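You operate a simulated robot arm through the tools that you are given. There is no shell and no other tool.

The job below is to be done with a simulated robot arm. You get a single attempt, and the scene is never put back.

TASK
Clear the table runner and fold both of its rod ends in.
Fine: Nest the small white bowl in the large one; stand the blue beaker on the green plate. Pinch, break and dent nothing; leave nothing switched on. Set down upright: blue beaker.

It is judged by the outcome, as a careful person would: the job done as asked, and still so three seconds after it is handed in. It fails if anything else is knocked over, pushed out of place, dropped, spilled or broken. Flat cloth is picked up by pressing the open fingertips on it (5 to 10 N) and closing them slowly along it; thin cloth reads only 2 to 8 mm in the jaws.

THE ROBOT
A 6-joint arm with a three-finger gripper, fixed in place. Base frame: the origin is on the floor under the middle of its stand, x ahead of it, y to its left, z up; the work surface is at about z = 86. Lengths are in cm, angles in degrees, forces in N, time in s.
It reaches about 121.3 cm from its shoulder. Its first joint turns from -166.0 to 166.0 degrees. Payload 4.89 kg.
The tool frame sits at the grasp point between the pads (the TCP): z along the fingers, y along the line on which they close. The tips reach 3 cm beyond it. The gripper opens to 16.4 cm; its body begins 12.5 cm behind the TCP.
Orientation is that of the tool frame in the base frame, as a unit quaternion [w, x, y, z]. With the fingers straight down and closing along the base's y, the tool's x points along the base's -x, its y along +y and its z along -z.

THE INTERFACE
- The arm moves only by the tool nudge_tool. Its argument "targets" is a list that holds one entry, the list of rows, each a list of 7 numbers: the turn, a rotation vector about the tool's x, y, z in degrees, then the shift along the tool's x, y, z in cm, then the finger opening in cm, from 0 to 16.4. In form: [[[rx, ry, rz, x, y, z, grip], ...]]. A call has 1 to 20 rows; each row shifts and turns the commanded pose from where the row before left it, along the tool's axes as they then stand. Rows are played at 5 a second. More than 5 cm and 8.6 degrees between two rows, or a gripper value outside its range, and nothing of the call is played. A pose out of reach is approached as far as the arm can. The call stops where the force on the tool passes 90 N (or 10 N more than at its start, if that is more) or the arm is blocked; 0.2 s more then pass. The fingers move at their own pace (about 10.8 cm/s each) and stop on an object; they squeeze with about 35 N. The grip force told is the motor's: it shows also when the fingers shut on nothing. Time passes only in rows, and 0.2 s behind the last, so rows that do not move let the fingers close. The reply holds the time, the measured pose of the TCP, the force on the tool along the base axes, the opening and the grip force, in the units named above and with some noise, with the torque about the TCP (base axes, N m) and any sound that the robot's microphone picked up.
- Cameras (640 x 400 px; columns grow to the right, rows downward): "scene" is fixed at [5, 50.01, 147.09]; the picture's right is [-0.44, -0.90, 0.00], its down [-0.46, 0.22, -0.86] and it looks along [0.77, -0.38, -0.51] (base axes); focal length 342 px, centre (320, 200). "wrist" rides on the gripper at [7.6, -0.2, -15.2] in the tool frame; the picture's right is [0.02, 1.00, 0.00], its down [-0.88, 0.02, -0.47] and it looks along [-0.47, 0.01, 0.88] (tool axes); focal length 247 px, centre (320, 200). There is no depth. A picture from a camera that has moved, and an enlarged one, comes with that camera's place and axes in the base frame and with its lens.
- camera(camera): a new picture of that camera. No time passes.
- slide_trunk(by): moves the trunk up (or, below 0, down) by that many cm; the arm rides with it, the base frame stays. It gives what a move gives, with no picture.
- inspect(camera, box): a new picture of the part [left, top, right, bottom] of that camera's present view, enlarged. No time passes.
- job_done(): hands the job in; it is judged then, once.

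Places have to be worked out from the pictures, the camera data and where the tool is seen. Open the gripper and draw the arm clear of the work before you hand the job in, unless the task says otherwise.

The tools are called by a JSON object that holds its "name" and its "arguments". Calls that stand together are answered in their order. nudge_tool: Moves the arm, as the interface text tells. Its arguments: {"type":"object","properties":{"targets":{"type":"array"}},"required":["targets"]} The other tools are called the same way: slide_trunk (by) moves the trunk up or down; camera (camera) takes a picture; inspect (camera, box) takes an enlarged picture of a part of a camera's view; job_done () hands the job in.

At the start:

```text
time_s: 0.0
tcp_pos: [66.37, 25.95, 121.59]
tool_rot: [0.0, 0.001, 1.0, 0.0]
force: [0.4, 0.6, -0.5]
ft_torque: [-0.01, -0.02, -0.01]
width: 16.39
grasp_force: 0.2
trunk travel left (down, up): [-17.5, 21.5]
```

scene: 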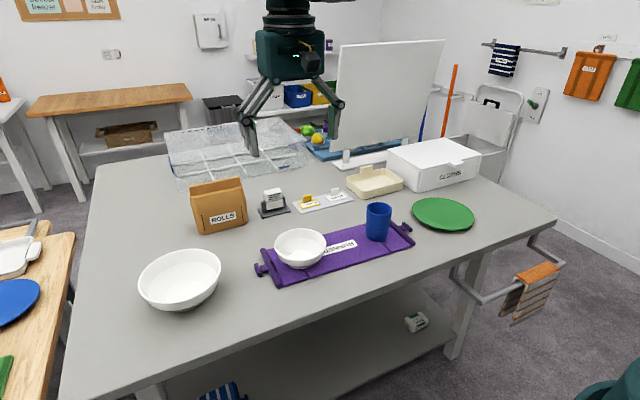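
wrist: 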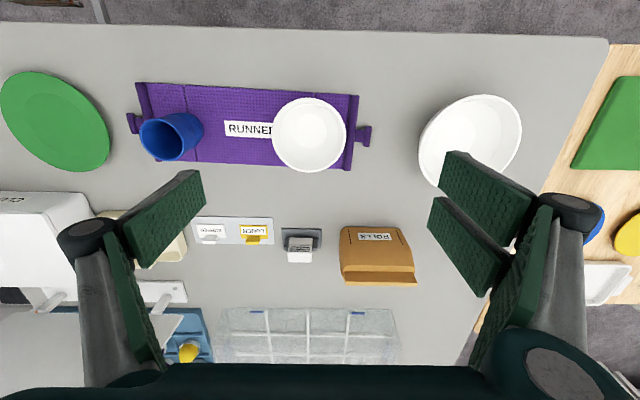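

I'll start by looking closely at the scene, the runner and the items on it before moving anything.

{"name": "inspect", "arguments": {"camera": "scene", "box": [230, 180, 490, 300]}}

{"name": "inspect", "arguments": {"camera": "wrist", "box": [100, 60, 400, 200]}}

{"name": "inspect", "arguments": {"camera": "scene", "box": [120, 160, 320, 320]}}

{"name": "inspect", "arguments": {"camera": "wrist", "box": [0, 170, 440, 400]}}

```text
2.46 times, centred on (360, 240) of scene
camera zoom: at [5.0, 50.01, 147.09], right [-0.44, -0.9, 0.0], down [-0.46, 0.22, -0.86], along [0.77, -0.38, -0.51], focal length 842 px, centre (222, 102)
```

zoom: 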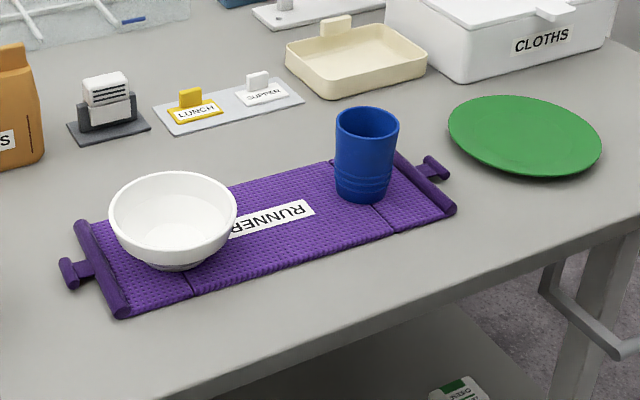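

```text
2.13 times, centred on (250, 130) of wrist
camera zoom: at [58.69, 25.88, 136.71], right [-0.02, 1.0, 0.0], down [0.88, 0.02, 0.47], along [0.47, 0.01, -0.88], focal length 527 px, centre (469, 349)
```

zoom: 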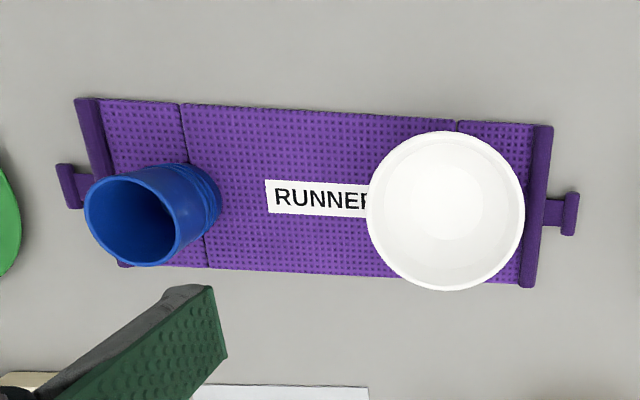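

```text
2.50 times, centred on (220, 240) of scene
camera zoom: at [5.0, 50.01, 147.09], right [-0.44, -0.9, 0.0], down [-0.46, 0.22, -0.86], along [0.77, -0.38, -0.51], focal length 855 px, centre (570, 100)
```

zoom: 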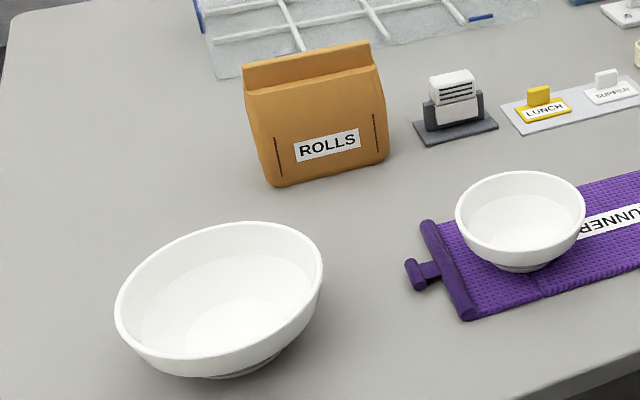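

```text
1.45 times, centred on (220, 285) of wrist
camera zoom: at [58.69, 25.88, 136.71], right [-0.02, 1.0, 0.0], down [0.88, 0.02, 0.47], along [0.47, 0.01, -0.88], focal length 359 px, centre (466, 76)
```

zoom: 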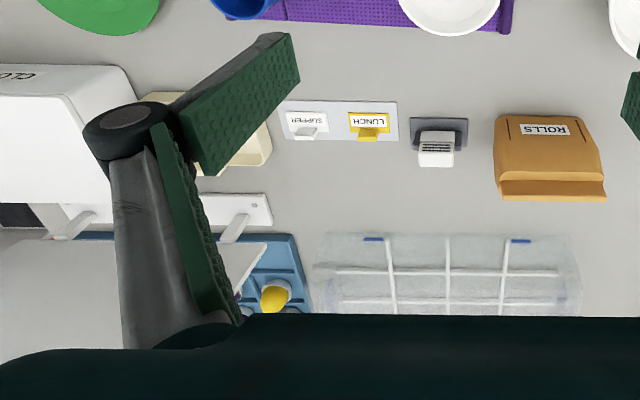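

The runner lies about x 62–78, y -7…32, with the fold creases near y≈0.5 and y≈25. The small bowl is near (69, 24) and the beaker near (70.5, -1). I'll zoom in on the gripper fingers and the neighbouring objects before I move.

{"name": "inspect", "arguments": {"camera": "scene", "box": [220, 0, 380, 170]}}

{"name": "inspect", "arguments": {"camera": "scene", "box": [240, 160, 370, 240]}}

{"name": "inspect", "arguments": {"camera": "scene", "box": [350, 180, 490, 270]}}

{"name": "inspect", "arguments": {"camera": "scene", "box": [240, 220, 340, 300]}}

```text
2.35 times, centred on (300, 85) of scene
camera zoom: at [5.0, 50.01, 147.09], right [-0.44, -0.9, 0.0], down [-0.46, 0.22, -0.86], along [0.77, -0.38, -0.51], focal length 805 px, centre (367, 471)
```

zoom: 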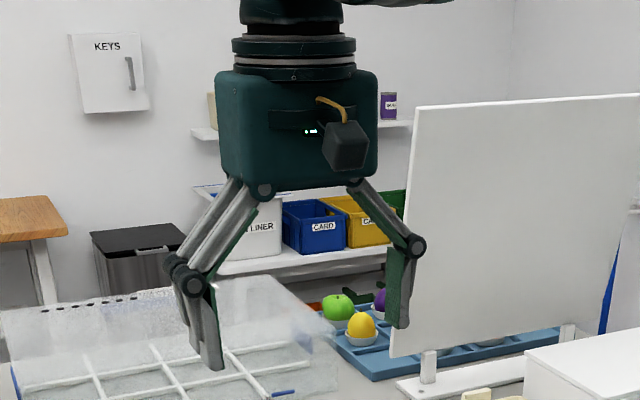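

```text
4.92 times, centred on (305, 200) of scene
camera zoom: at [5.0, 50.01, 147.09], right [-0.44, -0.9, 0.0], down [-0.46, 0.22, -0.86], along [0.77, -0.38, -0.51], focal length 1684 px, centre (394, 200)
```

zoom: 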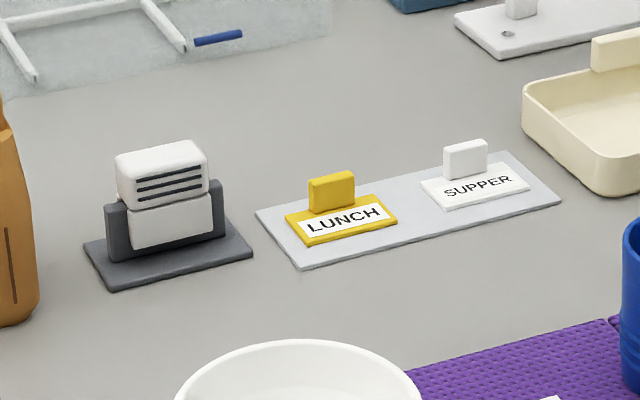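

```text
4.44 times, centred on (420, 225) of scene
camera zoom: at [5.0, 50.01, 147.09], right [-0.44, -0.9, 0.0], down [-0.46, 0.22, -0.86], along [0.77, -0.38, -0.51], focal length 1521 px, centre (-124, 89)
```

zoom: 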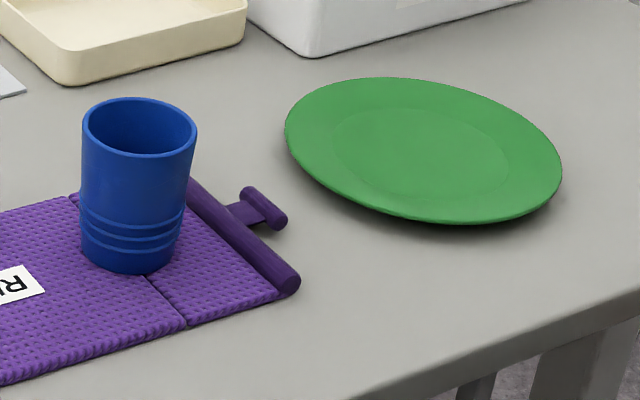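

```text
5.00 times, centred on (290, 260) of scene
camera zoom: at [5.0, 50.01, 147.09], right [-0.44, -0.9, 0.0], down [-0.46, 0.22, -0.86], along [0.77, -0.38, -0.51], focal length 1711 px, centre (470, -100)
```

zoom: 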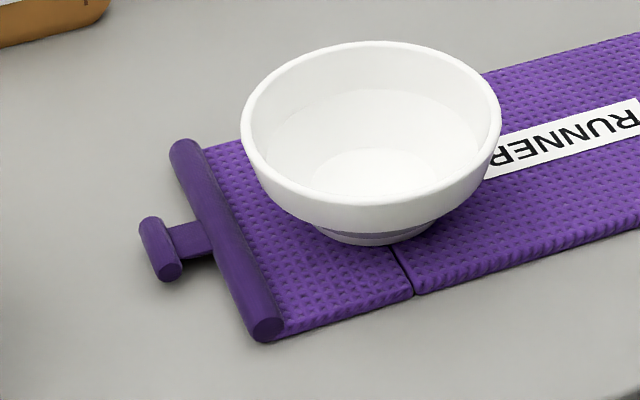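

{"name": "inspect", "arguments": {"camera": "wrist", "box": [40, 130, 240, 390]}}

{"name": "inspect", "arguments": {"camera": "wrist", "box": [410, 130, 620, 390]}}

```text
1.54 times, centred on (140, 260) of wrist
camera zoom: at [58.69, 25.88, 136.71], right [-0.02, 1.0, 0.0], down [0.88, 0.02, 0.47], along [0.47, 0.01, -0.88], focal length 380 px, centre (597, 108)
```

zoom: 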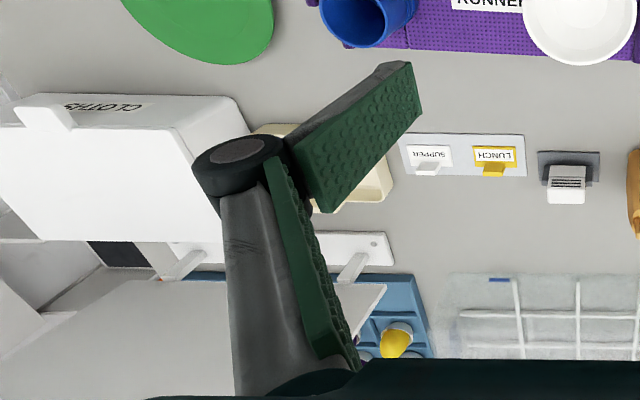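

```text
1.54 times, centred on (515, 260) of wrist
camera zoom: at [58.69, 25.88, 136.71], right [-0.02, 1.0, 0.0], down [0.88, 0.02, 0.47], along [0.47, 0.01, -0.88], focal length 380 px, centre (20, 108)
```

zoom: 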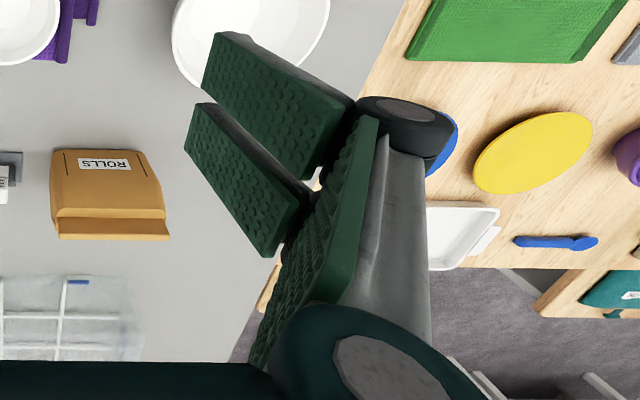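

The three fingers are clear now: two on the +y side spanning about ±3 cm in x, one on the -y side, each about 2.6 cm wide. I'll move above the blue beaker first, staying high, to refine its position with the wrist camera.

{"name": "nudge_tool", "arguments": {"targets": [[[0, 0, 0, -0.59, -3.85, 0, 16.4], [0, 0, 0, -0.59, -3.85, 0, 16.4], [0, 0, 0, -0.59, -3.85, 0, 16.4], [0, 0, 0, -0.59, -3.85, 0, 16.4], [0, 0, 0, -0.59, -3.85, 0, 16.4], [0, 0, 0, -0.59, -3.85, 0, 16.4], [0, 0, 0, -0.59, -3.85, 0, 16.4], [0, 0, 0, 0, 0, 0, 16.4], [0, 0, 0, 0, 0, 0, 16.4]]]}}

{"name": "camera", "arguments": {"camera": "wrist"}}

{"name": "camera", "arguments": {"camera": "scene"}}

```text
time_s: 2.0
tcp_pos: [70.35, -1.28, 121.52]
tool_rot: [0.001, 0.0, 1.0, 0.0]
force: [-0.3, -0.9, -0.5]
ft_torque: [0.06, 0.05, 0.0]
width: 16.39
grasp_force: 0.1
trunk travel left (down, up): [-17.5, 21.5]
```

```text
taken
camera wrist: at [62.73, -1.29, 136.77], right [-0.02, 1.0, 0.0], down [0.88, 0.02, 0.47], along [0.47, 0.01, -0.88], focal length 247 px, centre (320, 200)
```

wrist: 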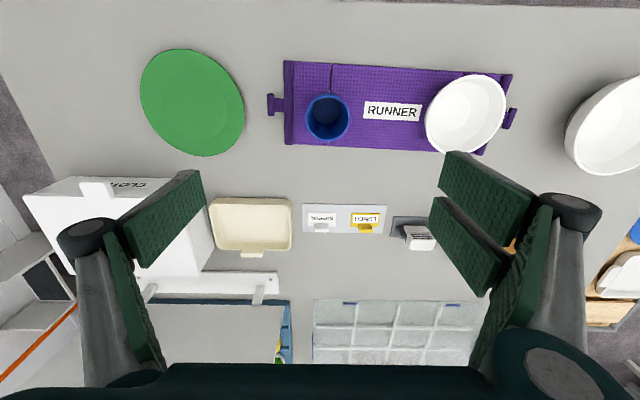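

```text
taken
```

scene: 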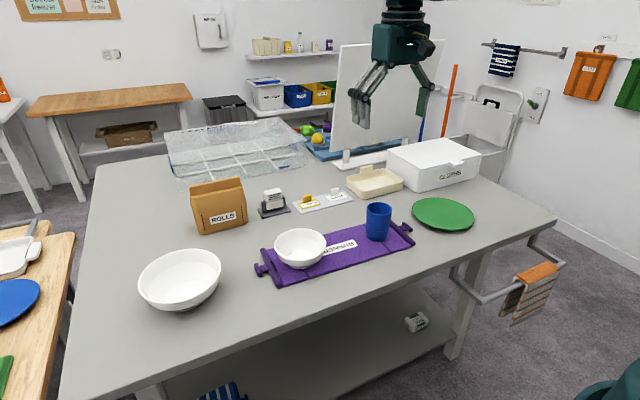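

The beaker works out at about (69.5, 0.0), with its rim near z≈97 and about 7 cm across. I'll descend around it with the gripper open.

{"name": "nudge_tool", "arguments": {"targets": [[[0, 0, 0, 0.42, 0.65, 3.5, 16.4], [0, 0, 0, 0.42, 0.65, 3.5, 16.4], [0, 0, 0, 0, 0, 3.5, 16.4], [0, 0, 0, 0, 0, 3.5, 16.4], [0, 0, 0, 0, 0, 3, 16.4], [0, 0, 0, 0, 0, 0, 16.4]]]}}

{"name": "camera", "arguments": {"camera": "wrist"}}

{"name": "camera", "arguments": {"camera": "scene"}}

```text
time_s: 3.4
tcp_pos: [69.79, 0.48, 104.29]
tool_rot: [0.001, 0.0, 1.0, -0.001]
force: [0.0, 0.3, -0.3]
ft_torque: [-0.02, 0.01, 0.0]
width: 16.37
grasp_force: 0.1
trunk travel left (down, up): [-17.5, 21.5]
```

```text
taken
camera wrist: at [62.01, 0.32, 119.56], right [-0.02, 1.0, 0.0], down [0.88, 0.02, 0.47], along [0.47, 0.01, -0.88], focal length 247 px, centre (320, 200)
```

wrist: 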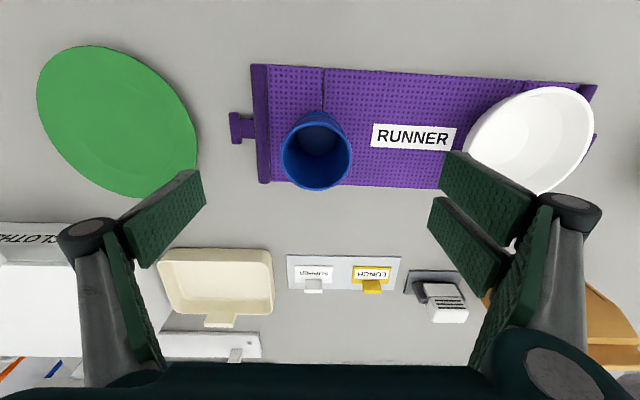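

```text
taken
```

scene: 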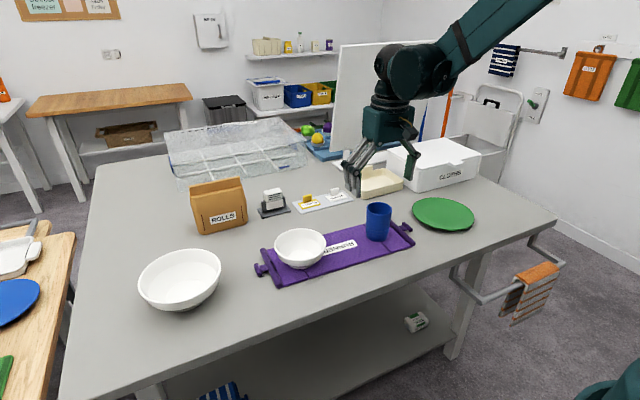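

{"name": "inspect", "arguments": {"camera": "wrist", "box": [220, 50, 420, 200]}}

{"name": "inspect", "arguments": {"camera": "scene", "box": [320, 110, 460, 250]}}

```text
2.67 times, centred on (320, 125) of wrist
camera zoom: at [62.01, 0.32, 119.56], right [-0.02, 1.0, 0.0], down [0.88, 0.02, 0.47], along [0.47, 0.01, -0.88], focal length 659 px, centre (320, 400)
```

zoom: 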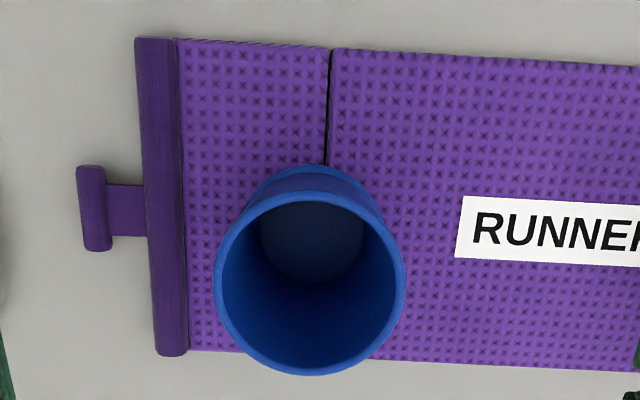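

```text
2.86 times, centred on (390, 180) of scene
camera zoom: at [5.0, 50.01, 147.09], right [-0.44, -0.9, 0.0], down [-0.46, 0.22, -0.86], along [0.77, -0.38, -0.51], focal length 978 px, centre (120, 257)
```

zoom: 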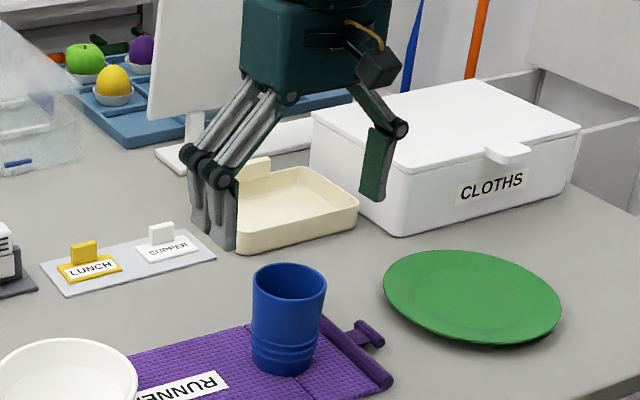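

The beaker centre is refined to about (69.8, 0.1). I'll lower around it to TCP z≈92.3 and close the fingers gently in small steps.

{"name": "nudge_tool", "arguments": {"targets": [[[0, 0, 0, 0, -0.35, 3, 16.4], [0, 0, 0, 0, 0, 3, 16.4], [0, 0, 0, 0, 0, 3, 16.4], [0, 0, 0, 0, 0, 2.6, 16.4], [0, 0, 0, 0, 0, 0, 14], [0, 0, 0, 0, 0, 0, 12], [0, 0, 0, 0, 0, 0, 10], [0, 0, 0, 0, 0, 0, 9], [0, 0, 0, 0, 0, 0, 8.2], [0, 0, 0, 0, 0, 0, 8.2]]]}}

{"name": "camera", "arguments": {"camera": "wrist"}}

{"name": "inspect", "arguments": {"camera": "scene", "box": [310, 120, 470, 260]}}

```text
time_s: 5.6
tcp_pos: [69.66, 0.12, 92.87]
tool_rot: [0.0, 0.0, 1.0, 0.0]
force: [0.5, -1.0, 1.1]
ft_torque: [0.01, -0.03, 0.01]
width: 8.22
grasp_force: 0.0
trunk travel left (down, up): [-17.5, 21.5]
```

```text
taken
camera wrist: at [61.9, 0.1, 108.22], right [-0.02, 1.0, 0.0], down [0.88, 0.02, 0.47], along [0.47, 0.01, -0.88], focal length 247 px, centre (320, 200)
```

wrist: 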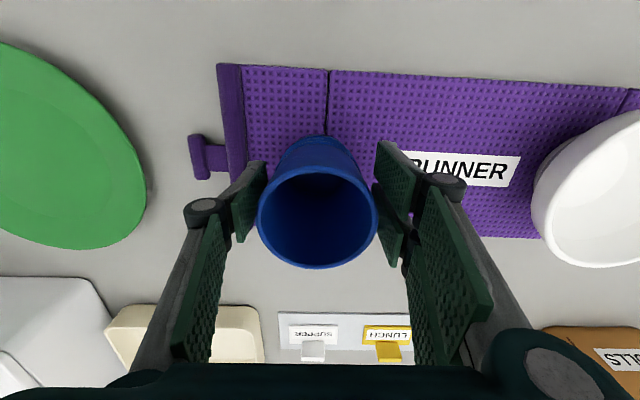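

```text
2.86 times, centred on (390, 190) of scene
camera zoom: at [5.0, 50.01, 147.09], right [-0.44, -0.9, 0.0], down [-0.46, 0.22, -0.86], along [0.77, -0.38, -0.51], focal length 978 px, centre (120, 229)
```

zoom: 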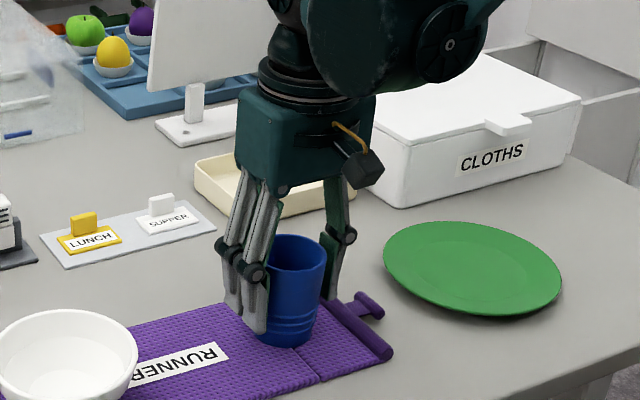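

The fingers are well centred around the beaker at 8.2 cm opening. I'll close slowly in small decrements until the grip reads contact.

{"name": "nudge_tool", "arguments": {"targets": [[[0, 0, 0, 0, 0, 0, 7.8], [0, 0, 0, 0, 0, 0, 7.4], [0, 0, 0, 0, 0, 0, 7.0], [0, 0, 0, 0, 0, 0, 6.7], [0, 0, 0, 0, 0, 0, 6.4], [0, 0, 0, 0, 0, 0, 6.4]]]}}

```text
time_s: 7.0
tcp_pos: [69.64, 0.23, 92.92]
tool_rot: [0.0, 0.0, 1.0, 0.0]
force: [-0.3, 0.5, -0.3]
ft_torque: [0.01, 0.0, 0.04]
width: 6.78
grasp_force: 35.5
trunk travel left (down, up): [-17.5, 21.5]
```

{"name": "nudge_tool", "arguments": {"targets": [[[0, 0, 0, 0, 0, 0, 6.7], [0, 0, 0, 0, 0, 0, 6.7]]]}}

{"name": "inspect", "arguments": {"camera": "scene", "box": [310, 120, 470, 260]}}

```text
time_s: 7.6
tcp_pos: [69.47, 0.18, 92.99]
tool_rot: [0.0, 0.001, 1.0, 0.0]
force: [-0.2, -0.2, -0.7]
ft_torque: [0.02, 0.05, 0.03]
width: 6.8
grasp_force: 0.5
trunk travel left (down, up): [-17.5, 21.5]
```

```text
2.86 times, centred on (390, 190) of scene
camera zoom: at [5.0, 50.01, 147.09], right [-0.44, -0.9, 0.0], down [-0.46, 0.22, -0.86], along [0.77, -0.38, -0.51], focal length 978 px, centre (120, 229)
```

zoom: 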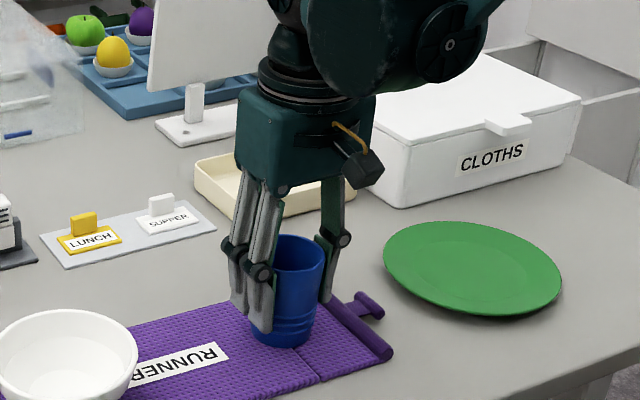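

At a 6.4 command the grip was firm (35 N at 6.78 cm), and the beaker took it without visible change. I'll regrip the same way and lift gently a few centimetres to check the hold.

{"name": "nudge_tool", "arguments": {"targets": [[[0, 0, 0, 0, 0, 0, 6.4], [0, 0, 0, 0, 0, 0, 6.4], [0, 0, 0, 0, 0, -0.5, 6.4], [0, 0, 0, 0, 0, -1, 6.4], [0, 0, 0, 0, 0, -1.5, 6.4], [0, 0, 0, 0, 0, -1.5, 6.4], [0, 0, 0, 0, 0, -1.5, 6.4], [0, 0, 0, 0, 0, 0, 6.4]]]}}

{"name": "camera", "arguments": {"camera": "wrist"}}

{"name": "inspect", "arguments": {"camera": "scene", "box": [310, 120, 470, 260]}}

```text
time_s: 9.4
tcp_pos: [69.86, -0.02, 98.74]
tool_rot: [-0.001, 0.0, 1.0, 0.0]
force: [-1.3, 0.3, 0.4]
ft_torque: [-0.03, 0.01, 0.03]
width: 6.76
grasp_force: 35.3
trunk travel left (down, up): [-17.5, 21.5]
```

```text
taken
camera wrist: at [62.06, -0.06, 114.19], right [-0.02, 1.0, 0.0], down [0.88, 0.02, 0.47], along [0.47, 0.01, -0.88], focal length 247 px, centre (320, 200)
```

wrist: 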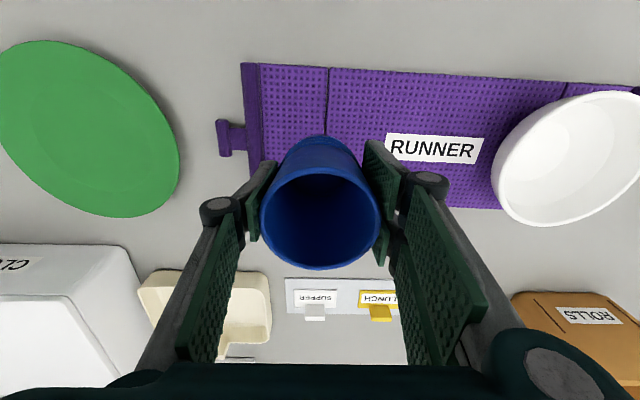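

```text
2.86 times, centred on (390, 190) of scene
camera zoom: at [5.0, 50.01, 147.09], right [-0.44, -0.9, 0.0], down [-0.46, 0.22, -0.86], along [0.77, -0.38, -0.51], focal length 978 px, centre (120, 229)
```

zoom: 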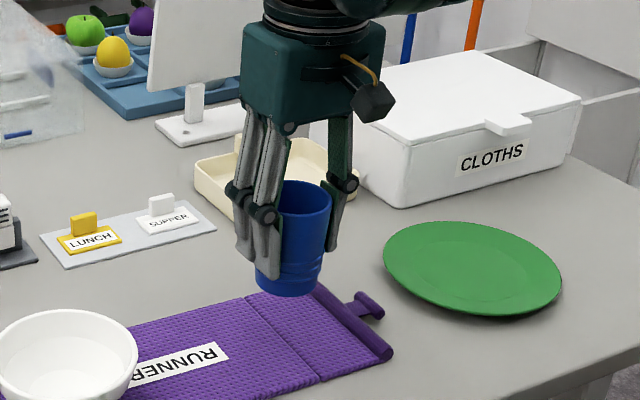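

The beaker is held upright and clear. I'll carry it -y over the green plate, whose centre I put at about (69.5, -25.7), then check alignment before lowering.

{"name": "nudge_tool", "arguments": {"targets": [[[0, 0, 0, 0, -1.5, -1, 6.4], [0, 0, 0, 0, -3, -1, 6.4], [0, 0, 0, 0, -3.5, 0, 6.4], [0, 0, 0, 0, -3.5, 0, 6.4], [0, 0, 0, 0, -3.5, 0, 6.4], [0, 0, 0, 0, -3.5, 0, 6.4], [0, 0, 0, 0, -3.5, 0, 6.4], [0, 0, 0, 0, -2.5, 0, 6.4], [0, 0, 0, 0, -1, 0, 6.4], [0, 0, 0, 0, 0, 0, 6.4], [0, 0, 0, 0, 0, 0, 6.4]]]}}

{"name": "camera", "arguments": {"camera": "wrist"}}

{"name": "inspect", "arguments": {"camera": "scene", "box": [350, 120, 510, 260]}}

```text
time_s: 11.8
tcp_pos: [69.74, -25.52, 100.85]
tool_rot: [0.0, 0.0, 1.0, 0.0]
force: [0.7, 0.2, -1.1]
ft_torque: [0.02, 0.01, 0.01]
width: 6.76
grasp_force: 34.7
trunk travel left (down, up): [-17.5, 21.5]
```

```text
taken
camera wrist: at [61.95, -25.6, 116.15], right [-0.02, 1.0, 0.0], down [0.88, 0.02, 0.47], along [0.47, 0.01, -0.88], focal length 247 px, centre (320, 200)
```

wrist: 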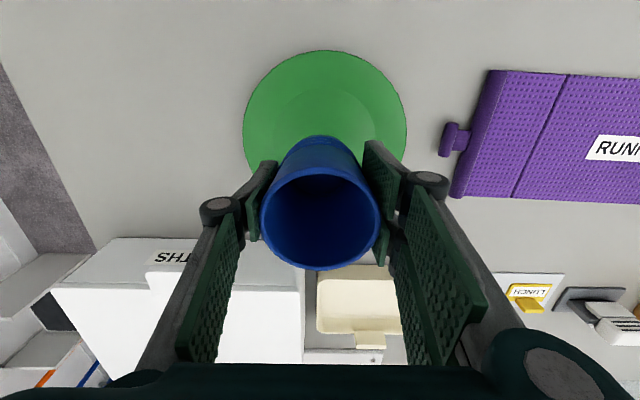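

```text
2.86 times, centred on (430, 190) of scene
camera zoom: at [5.0, 50.01, 147.09], right [-0.44, -0.9, 0.0], down [-0.46, 0.22, -0.86], along [0.77, -0.38, -0.51], focal length 978 px, centre (6, 229)
```

zoom: 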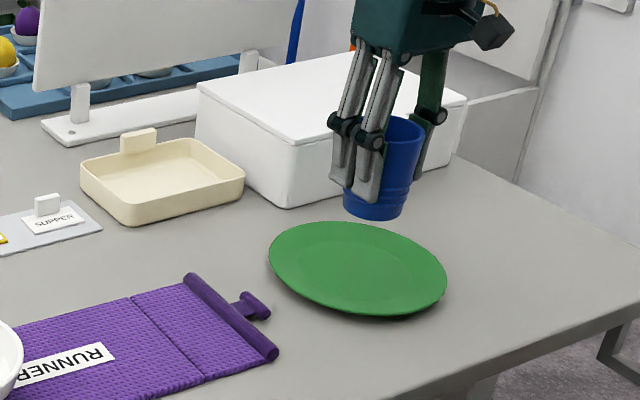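

The beaker lines up well over the plate centre, about (69.6, -25.2). I'll lower most of the way, then in small steps watching the force.

{"name": "nudge_tool", "arguments": {"targets": [[[0, 0, 0, 0.1, 0.3, 1.5, 6.4], [0, 0, 0, 0, 0, 2, 6.4], [0, 0, 0, 0, 0, 1.5, 6.4], [0, 0, 0, 0, 0, 1, 6.4], [0, 0, 0, 0, 0, 0, 6.4]]]}}

{"name": "inspect", "arguments": {"camera": "scene", "box": [380, 150, 490, 240]}}

```text
time_s: 13.0
tcp_pos: [69.53, -25.16, 94.63]
tool_rot: [0.0, 0.0, 1.0, 0.0]
force: [0.1, 0.3, -1.1]
ft_torque: [-0.01, 0.06, 0.01]
width: 6.76
grasp_force: 35.4
trunk travel left (down, up): [-17.5, 21.5]
```

```text
4.44 times, centred on (435, 195) of scene
camera zoom: at [5.0, 50.01, 147.09], right [-0.44, -0.9, 0.0], down [-0.46, 0.22, -0.86], along [0.77, -0.38, -0.51], focal length 1521 px, centre (-191, 222)
```

zoom: 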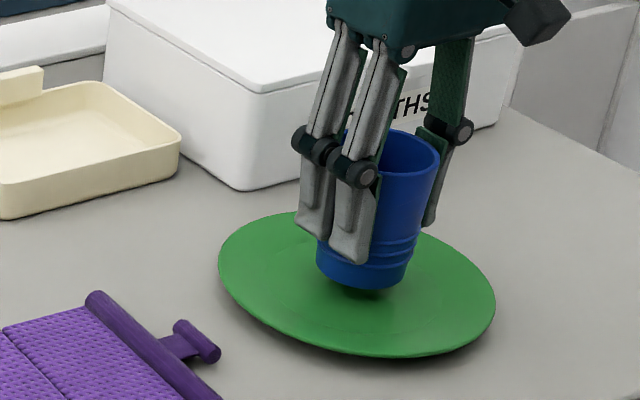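

{"name": "nudge_tool", "arguments": {"targets": [[[0, 0, 0, 0, 0, 0.4, 6.4], [0, 0, 0, 0, 0, 0.3, 6.4], [0, 0, 0, 0, 0, 0, 6.4]]]}}

```text
time_s: 13.8
tcp_pos: [69.68, -25.33, 94.11]
tool_rot: [0.0, 0.0, 1.0, 0.0]
force: [-0.3, -0.5, -0.2]
ft_torque: [-0.02, 0.03, -0.05]
width: 6.71
grasp_force: 35.0
trunk travel left (down, up): [-17.5, 21.5]
```

No contact yet at TCP z≈94.1, so I'll keep stepping down.

{"name": "nudge_tool", "arguments": {"targets": [[[0, 0, 0, 0, 0, 0.3, 6.4], [0, 0, 0, 0, 0, 0.2, 6.4], [0, 0, 0, 0, 0, 0, 6.4]]]}}

{"name": "inspect", "arguments": {"camera": "scene", "box": [380, 150, 490, 240]}}

```text
time_s: 14.6
tcp_pos: [69.72, -25.33, 93.58]
tool_rot: [0.0, 0.0, 1.0, 0.0]
force: [0.0, -0.5, -0.4]
ft_torque: [0.02, -0.05, 0.01]
width: 6.75
grasp_force: 34.7
trunk travel left (down, up): [-17.5, 21.5]
```

```text
4.44 times, centred on (435, 195) of scene
camera zoom: at [5.0, 50.01, 147.09], right [-0.44, -0.9, 0.0], down [-0.46, 0.22, -0.86], along [0.77, -0.38, -0.51], focal length 1521 px, centre (-191, 222)
```

zoom: 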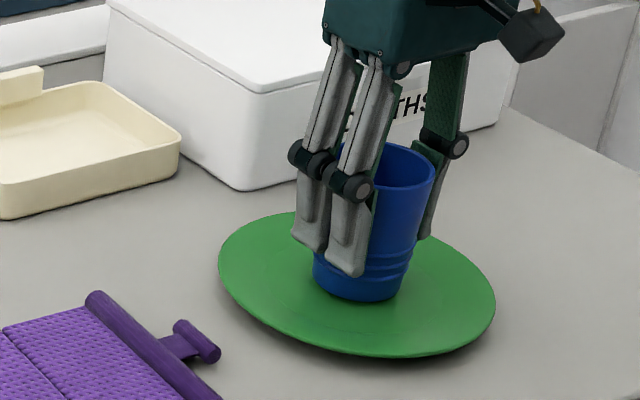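

{"name": "nudge_tool", "arguments": {"targets": [[[0, 0, 0, 0, 0, 0.2, 6.4], [0, 0, 0, 0, 0, 0, 6.4]]]}}

```text
time_s: 15.2
tcp_pos: [69.62, -25.3, 93.42]
tool_rot: [0.0, 0.0, 1.0, 0.0]
force: [0.9, 0.9, -0.5]
ft_torque: [0.03, 0.05, -0.03]
width: 6.74
grasp_force: 35.3
trunk travel left (down, up): [-17.5, 21.5]
```

Still free, with force within noise. Another small step.

{"name": "nudge_tool", "arguments": {"targets": [[[0, 0, 0, 0, 0, 0.2, 6.4], [0, 0, 0, 0, 0, 0, 6.4]]]}}

```text
time_s: 15.8
tcp_pos: [69.64, -25.31, 93.23]
tool_rot: [0.0, 0.0, 1.0, 0.0]
force: [0.0, 0.2, -0.8]
ft_torque: [0.01, 0.0, 0.0]
width: 6.75
grasp_force: 34.7
trunk travel left (down, up): [-17.5, 21.5]
```

{"name": "nudge_tool", "arguments": {"targets": [[[0, 0, 0, 0, 0, 0.2, 6.4], [0, 0, 0, 0, 0, 0, 6.4]]]}}

{"name": "inspect", "arguments": {"camera": "scene", "box": [390, 180, 480, 235]}}

```text
time_s: 16.4
tcp_pos: [69.47, -25.31, 93.11]
tool_rot: [0.0, 0.0, 1.0, 0.001]
force: [4.0, -4.9, 23.9]
ft_torque: [-0.11, -0.14, 0.01]
width: 6.77
grasp_force: 35.0
trunk travel left (down, up): [-17.5, 21.5]
```

```text
7.11 times, centred on (435, 208) of scene
camera zoom: at [5.0, 50.01, 147.09], right [-0.44, -0.9, 0.0], down [-0.46, 0.22, -0.86], along [0.77, -0.38, -0.51], focal length 2433 px, centre (-498, 147)
```

zoom: 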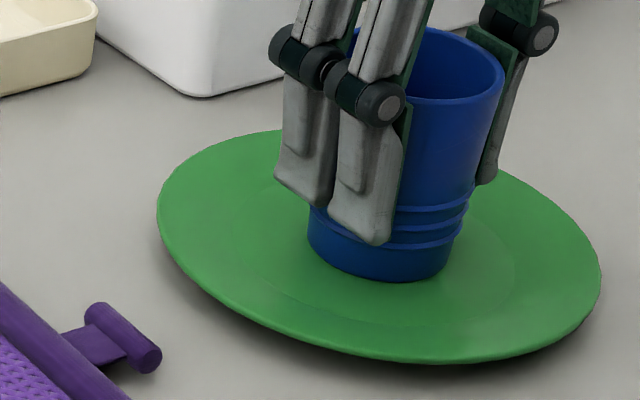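

The beaker has touched down on the plate, at 24 N. I'll ease up about 1 mm to unload it, then open slowly and straight.

{"name": "nudge_tool", "arguments": {"targets": [[[0, 0, 0, 0, 0, -0.08, 6.4], [0, 0, 0, 0, 0, 0, 6.8], [0, 0, 0, 0, 0, 0, 7.2], [0, 0, 0, 0, 0, 0, 8], [0, 0, 0, 0, 0, 0, 9.5], [0, 0, 0, 0, 0, 0, 11], [0, 0, 0, 0, 0, 0, 11]]]}}

{"name": "camera", "arguments": {"camera": "wrist"}}

{"name": "inspect", "arguments": {"camera": "scene", "box": [380, 150, 490, 240]}}

```text
time_s: 18.0
tcp_pos: [69.56, -25.19, 93.09]
tool_rot: [0.001, 0.0, 1.0, 0.0]
force: [0.5, -0.2, 0.4]
ft_torque: [-0.02, -0.02, 0.0]
width: 11.0
grasp_force: 0.0
trunk travel left (down, up): [-17.5, 21.5]
```

```text
taken
camera wrist: at [61.82, -25.35, 108.41], right [-0.02, 1.0, 0.0], down [0.88, 0.02, 0.47], along [0.47, 0.01, -0.88], focal length 247 px, centre (320, 200)
```

wrist: 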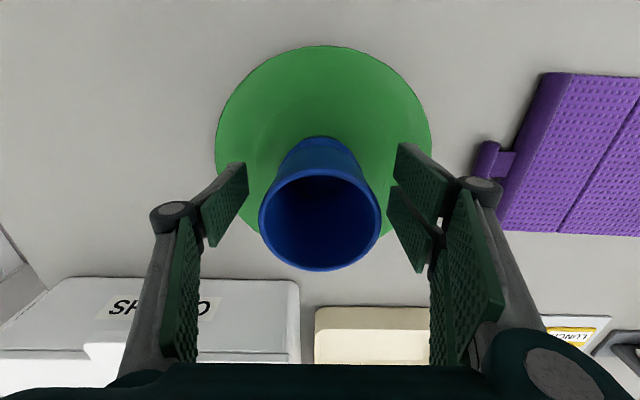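

```text
4.44 times, centred on (435, 195) of scene
camera zoom: at [5.0, 50.01, 147.09], right [-0.44, -0.9, 0.0], down [-0.46, 0.22, -0.86], along [0.77, -0.38, -0.51], focal length 1521 px, centre (-191, 222)
```

zoom: 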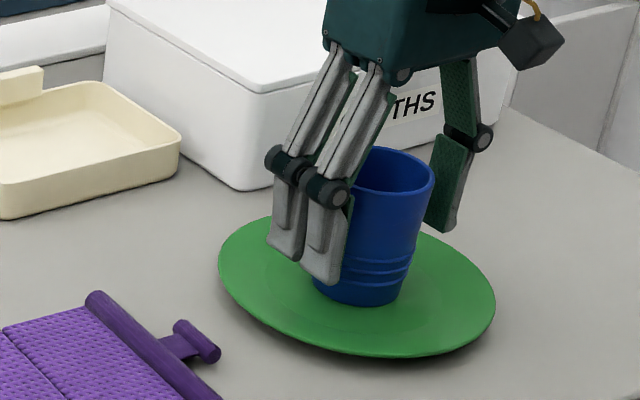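

The beaker stands upright on the plate by itself. I'll raise straight up and then go over to the small white bowl to refine its location.

{"name": "nudge_tool", "arguments": {"targets": [[[0, 0, 0, 0, 0, -2, 11], [0, 0, 0, 0, 0, -4, 11], [0, 0, 0, 0, 0, -4, 11], [0, 0, 0, 0, 0, -4, 11], [0, 0, 0, 0, 0, -4, 11], [0, 0, 0, 0, 4.3, 0, 11], [0, 0, 0, 0, 4.3, 0, 11], [0, 0, 0, 0, 4.3, 0, 11], [0, 0, 0, 0, 4.3, 0, 11], [0, 0, 0, 0, 4.3, 0, 11], [0, 0, 0, 0, 4.3, 0, 11], [0, 0, 0, 0, 4.3, 0, 11], [0, 0, 0, 0, 4.3, 0, 11], [0, 0, 0, 0, 4.3, 0, 11], [0, 0, 0, 0, 4.3, 0, 11], [0, 0, 0, 0, 4.3, 0, 11], [0, 0, 0, 0, 2, 0, 8], [0, 0, 0, 0, 0, 0, 8], [0, 0, 0, 0, 0, 0, 8]]]}}

{"name": "camera", "arguments": {"camera": "wrist"}}

{"name": "camera", "arguments": {"camera": "scene"}}

```text
time_s: 22.0
tcp_pos: [69.61, 23.88, 111.11]
tool_rot: [0.0, 0.0, 1.0, -0.001]
force: [-0.4, -0.1, -0.6]
ft_torque: [-0.02, 0.01, 0.03]
width: 8.02
grasp_force: 0.0
trunk travel left (down, up): [-17.5, 21.5]
```

```text
taken
camera wrist: at [61.94, 23.86, 126.35], right [-0.02, 1.0, 0.0], down [0.88, 0.02, 0.47], along [0.47, 0.01, -0.88], focal length 247 px, centre (320, 200)
```

wrist: 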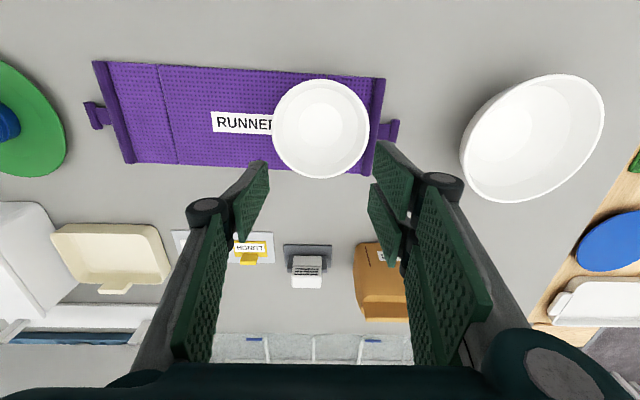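

```text
taken
```

scene: 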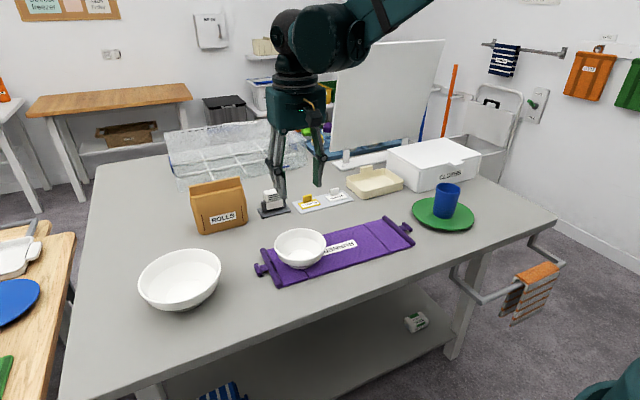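

{"name": "inspect", "arguments": {"camera": "wrist", "box": [240, 50, 420, 200]}}

{"name": "inspect", "arguments": {"camera": "wrist", "box": [440, 50, 620, 220]}}

{"name": "inspect", "arguments": {"camera": "scene", "box": [130, 220, 340, 330]}}

```text
2.67 times, centred on (330, 125) of wrist
camera zoom: at [61.94, 23.86, 126.35], right [-0.02, 1.0, 0.0], down [0.88, 0.02, 0.47], along [0.47, 0.01, -0.88], focal length 659 px, centre (293, 400)
```

zoom: 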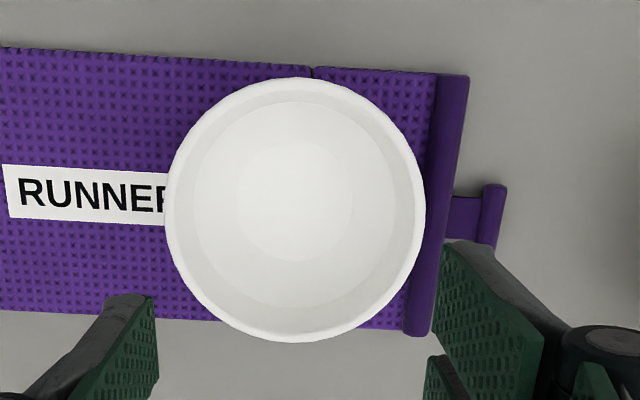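

```text
2.35 times, centred on (530, 135) of wrist
camera zoom: at [61.94, 23.86, 126.35], right [-0.02, 1.0, 0.0], down [0.88, 0.02, 0.47], along [0.47, 0.01, -0.88], focal length 581 px, centre (-174, 353)
```

zoom: 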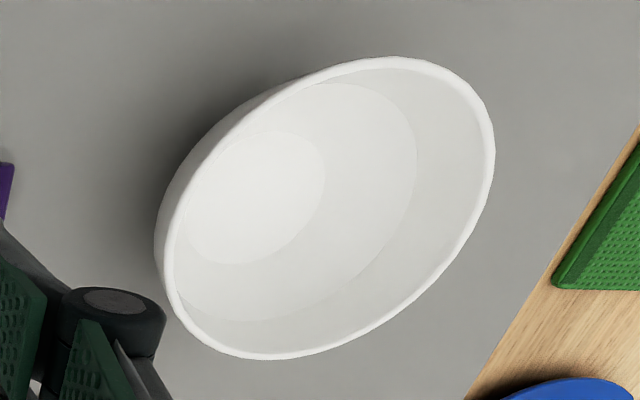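

```text
3.05 times, centred on (235, 275) of scene
camera zoom: at [5.0, 50.01, 147.09], right [-0.44, -0.9, 0.0], down [-0.46, 0.22, -0.86], along [0.77, -0.38, -0.51], focal length 1043 px, centre (579, -29)
```

zoom: 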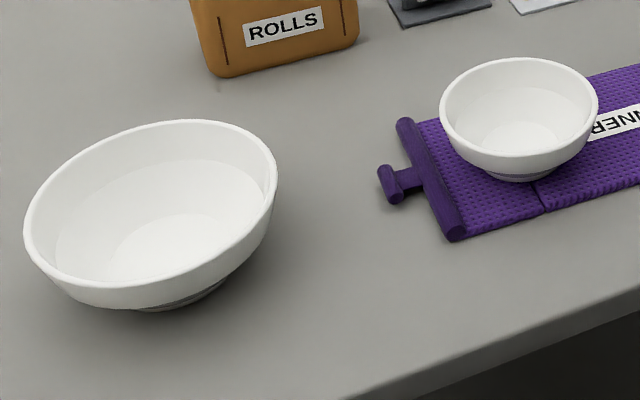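

The small bowl measures at centre (69.6, 24.1), with a 6.6 cm outer radius and rim z≈92.7. Its upper wall leans about 20°. I'll tilt the gripper 20° to match the -y side wall, single finger outside and two inside, and stop at a pre-grasp pose to check.

{"name": "nudge_tool", "arguments": {"targets": [[[0, 0, 0, 0, -4.25, 0, 6], [0, 0, 0, 0, -4.25, 0, 5], [-6.667, 0, 0, 0, 0, 0, 5], [-6.667, 0, 0, 0, 0, 0, 5], [-6.666, 0, 0, 0, 0, 0, 5], [0, 0, 0, 0, -1.1, 3.1, 5], [0, 0, 0, 0, -1.1, 3.1, 5], [0, 0, 0, 0, -1.1, 3.1, 5], [0, 0, 0, 0, 0, 0, 5], [0, 0, 0, 0, 0, 0, 5]]]}}

{"name": "camera", "arguments": {"camera": "wrist"}}

{"name": "inspect", "arguments": {"camera": "scene", "box": [230, 150, 390, 290]}}

```text
time_s: 24.2
tcp_pos: [69.65, 15.75, 100.94]
tool_rot: [0.0, 0.0, 0.985, 0.174]
force: [0.4, 0.0, -1.1]
ft_torque: [0.01, 0.06, 0.01]
width: 5.01
grasp_force: 0.1
trunk travel left (down, up): [-17.5, 21.5]
```

```text
taken
camera wrist: at [61.93, 10.47, 115.29], right [-0.02, 0.94, 0.34], down [0.88, -0.14, 0.45], along [0.47, 0.31, -0.82], focal length 247 px, centre (320, 200)
```

wrist: 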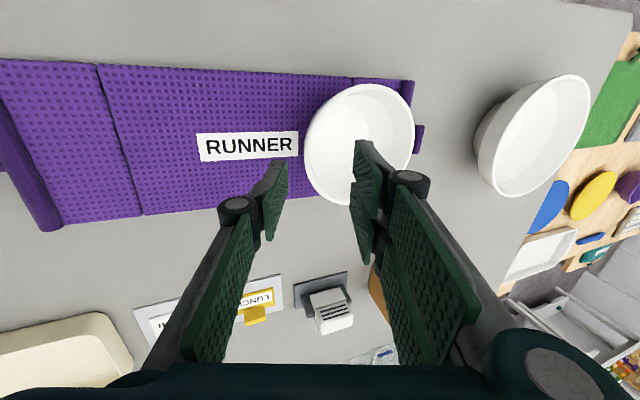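

```text
2.86 times, centred on (310, 220) of scene
camera zoom: at [5.0, 50.01, 147.09], right [-0.44, -0.9, 0.0], down [-0.46, 0.22, -0.86], along [0.77, -0.38, -0.51], focal length 978 px, centre (349, 143)
```

zoom: 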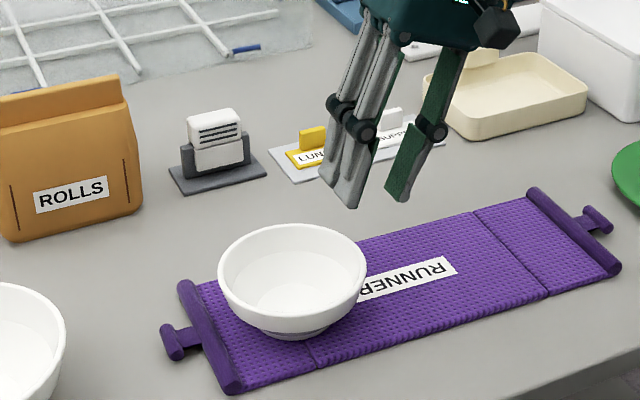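

The gripper is tilted and lines up with the bowl's -y rim. I'll advance part way along the tool axis and look again.

{"name": "nudge_tool", "arguments": {"targets": [[[0, 0, 0, 0, -0.3, 2, 5], [0, 0, 0, 0, -0.3, 2, 5], [0, 0, 0, 0, 0, 0, 5]]]}}

{"name": "camera", "arguments": {"camera": "wrist"}}

{"name": "inspect", "arguments": {"camera": "scene", "box": [250, 180, 370, 290]}}

```text
time_s: 25.0
tcp_pos: [69.76, 16.71, 97.1]
tool_rot: [0.001, 0.0, 0.985, 0.174]
force: [-0.3, -0.3, -0.1]
ft_torque: [-0.02, 0.01, 0.03]
width: 4.98
grasp_force: 0.1
trunk travel left (down, up): [-17.5, 21.5]
```

```text
taken
camera wrist: at [62.04, 11.43, 111.45], right [-0.02, 0.94, 0.34], down [0.88, -0.14, 0.45], along [0.47, 0.31, -0.82], focal length 247 px, centre (320, 200)
```

wrist: 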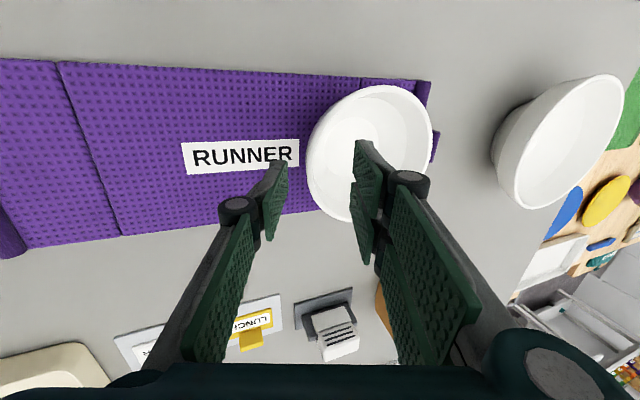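

```text
3.64 times, centred on (310, 235) of scene
camera zoom: at [5.0, 50.01, 147.09], right [-0.44, -0.9, 0.0], down [-0.46, 0.22, -0.86], along [0.77, -0.38, -0.51], focal length 1244 px, centre (356, 73)
```

zoom: 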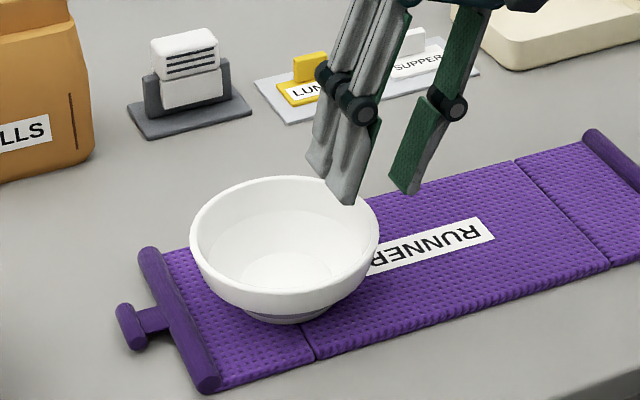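

{"name": "nudge_tool", "arguments": {"targets": [[[0, 0, 0, 0.1, -0.1, 1.2, 5], [0, 0, 0, 0, -0.1, 1.2, 5], [0, 0, 0, 0, 0, 1.2, 5], [0, 0, 0, 0, 0, 0, 5]]]}}

{"name": "camera", "arguments": {"camera": "wrist"}}

{"name": "inspect", "arguments": {"camera": "scene", "box": [250, 180, 370, 290]}}

```text
time_s: 26.0
tcp_pos: [69.58, 17.67, 93.93]
tool_rot: [0.0, 0.0, 0.985, 0.174]
force: [0.0, 0.9, 0.2]
ft_torque: [0.01, 0.02, -0.02]
width: 5.03
grasp_force: 0.1
trunk travel left (down, up): [-17.5, 21.5]
```

```text
taken
camera wrist: at [61.82, 12.31, 108.15], right [-0.02, 0.94, 0.34], down [0.88, -0.14, 0.45], along [0.47, 0.31, -0.82], focal length 247 px, centre (320, 200)
```

wrist: 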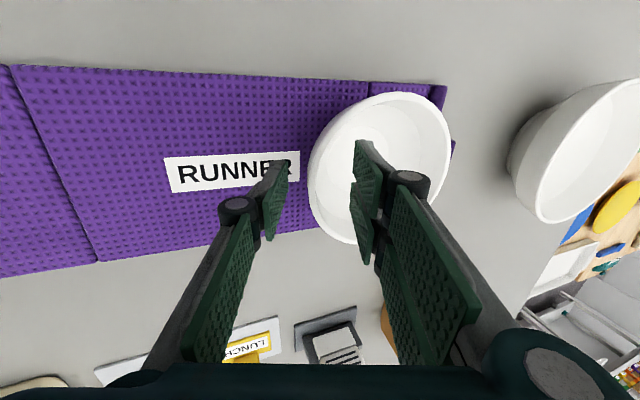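

```text
3.64 times, centred on (310, 235) of scene
camera zoom: at [5.0, 50.01, 147.09], right [-0.44, -0.9, 0.0], down [-0.46, 0.22, -0.86], along [0.77, -0.38, -0.51], focal length 1244 px, centre (356, 73)
```

zoom: 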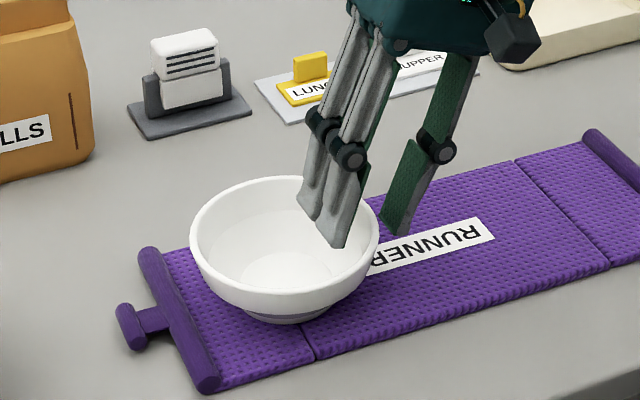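

The wall is straddled as planned, two fingers inside and one outside. I'll close slowly.

{"name": "nudge_tool", "arguments": {"targets": [[[0, 0, 0, 0, 0, 0, 4], [0, 0, 0, 0, 0, 0, 3.2], [0, 0, 0, 0, 0, 0, 2.6], [0, 0, 0, 0, 0, 0, 2.2], [0, 0, 0, 0, 0, 0, 2.2]]]}}

{"name": "camera", "arguments": {"camera": "wrist"}}

{"name": "inspect", "arguments": {"camera": "scene", "box": [250, 180, 370, 290]}}

```text
time_s: 27.2
tcp_pos: [69.48, 17.46, 93.9]
tool_rot: [0.0, 0.0, 0.985, 0.173]
force: [0.5, -0.8, 0.4]
ft_torque: [0.02, -0.02, 0.02]
width: 2.21
grasp_force: 0.0
trunk travel left (down, up): [-17.5, 21.5]
```

```text
taken
camera wrist: at [61.81, 12.31, 108.17], right [-0.02, 0.94, 0.34], down [0.88, -0.14, 0.45], along [0.47, 0.31, -0.82], focal length 247 px, centre (320, 200)
```

wrist: 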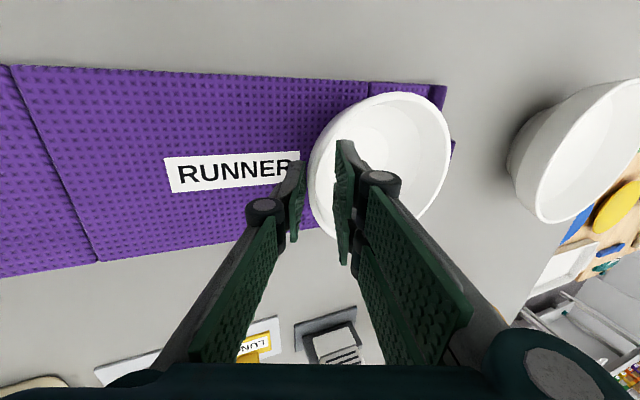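

```text
3.64 times, centred on (310, 235) of scene
camera zoom: at [5.0, 50.01, 147.09], right [-0.44, -0.9, 0.0], down [-0.46, 0.22, -0.86], along [0.77, -0.38, -0.51], focal length 1244 px, centre (356, 73)
```

zoom: 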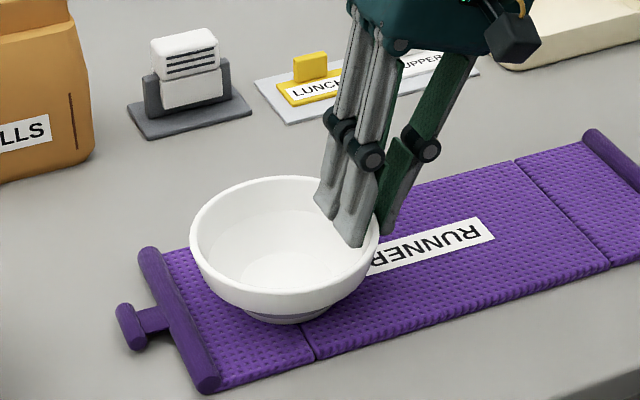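

{"name": "inspect", "arguments": {"camera": "wrist", "box": [240, 80, 460, 280]}}

{"name": "nudge_tool", "arguments": {"targets": [[[0, 0, 0, 0, 0, 0, 1.9], [0, 0, 0, 0, 0, 0, 1.6], [0, 0, 0, 0, 0, 0, 1.6]]]}}

```text
2.00 times, centred on (350, 180) of wrist
camera zoom: at [61.81, 12.31, 108.17], right [-0.02, 0.94, 0.34], down [0.88, -0.14, 0.45], along [0.47, 0.31, -0.82], focal length 494 px, centre (260, 240)
```

zoom: 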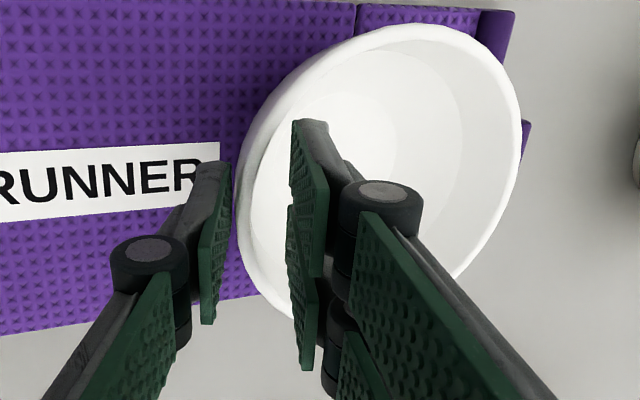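

```text
time_s: 28.0
tcp_pos: [69.61, 17.59, 93.82]
tool_rot: [0.0, 0.0, 0.985, 0.173]
force: [0.7, 0.7, 0.9]
ft_torque: [0.02, -0.03, -0.06]
width: 1.73
grasp_force: 11.9
trunk travel left (down, up): [-17.5, 21.5]
```

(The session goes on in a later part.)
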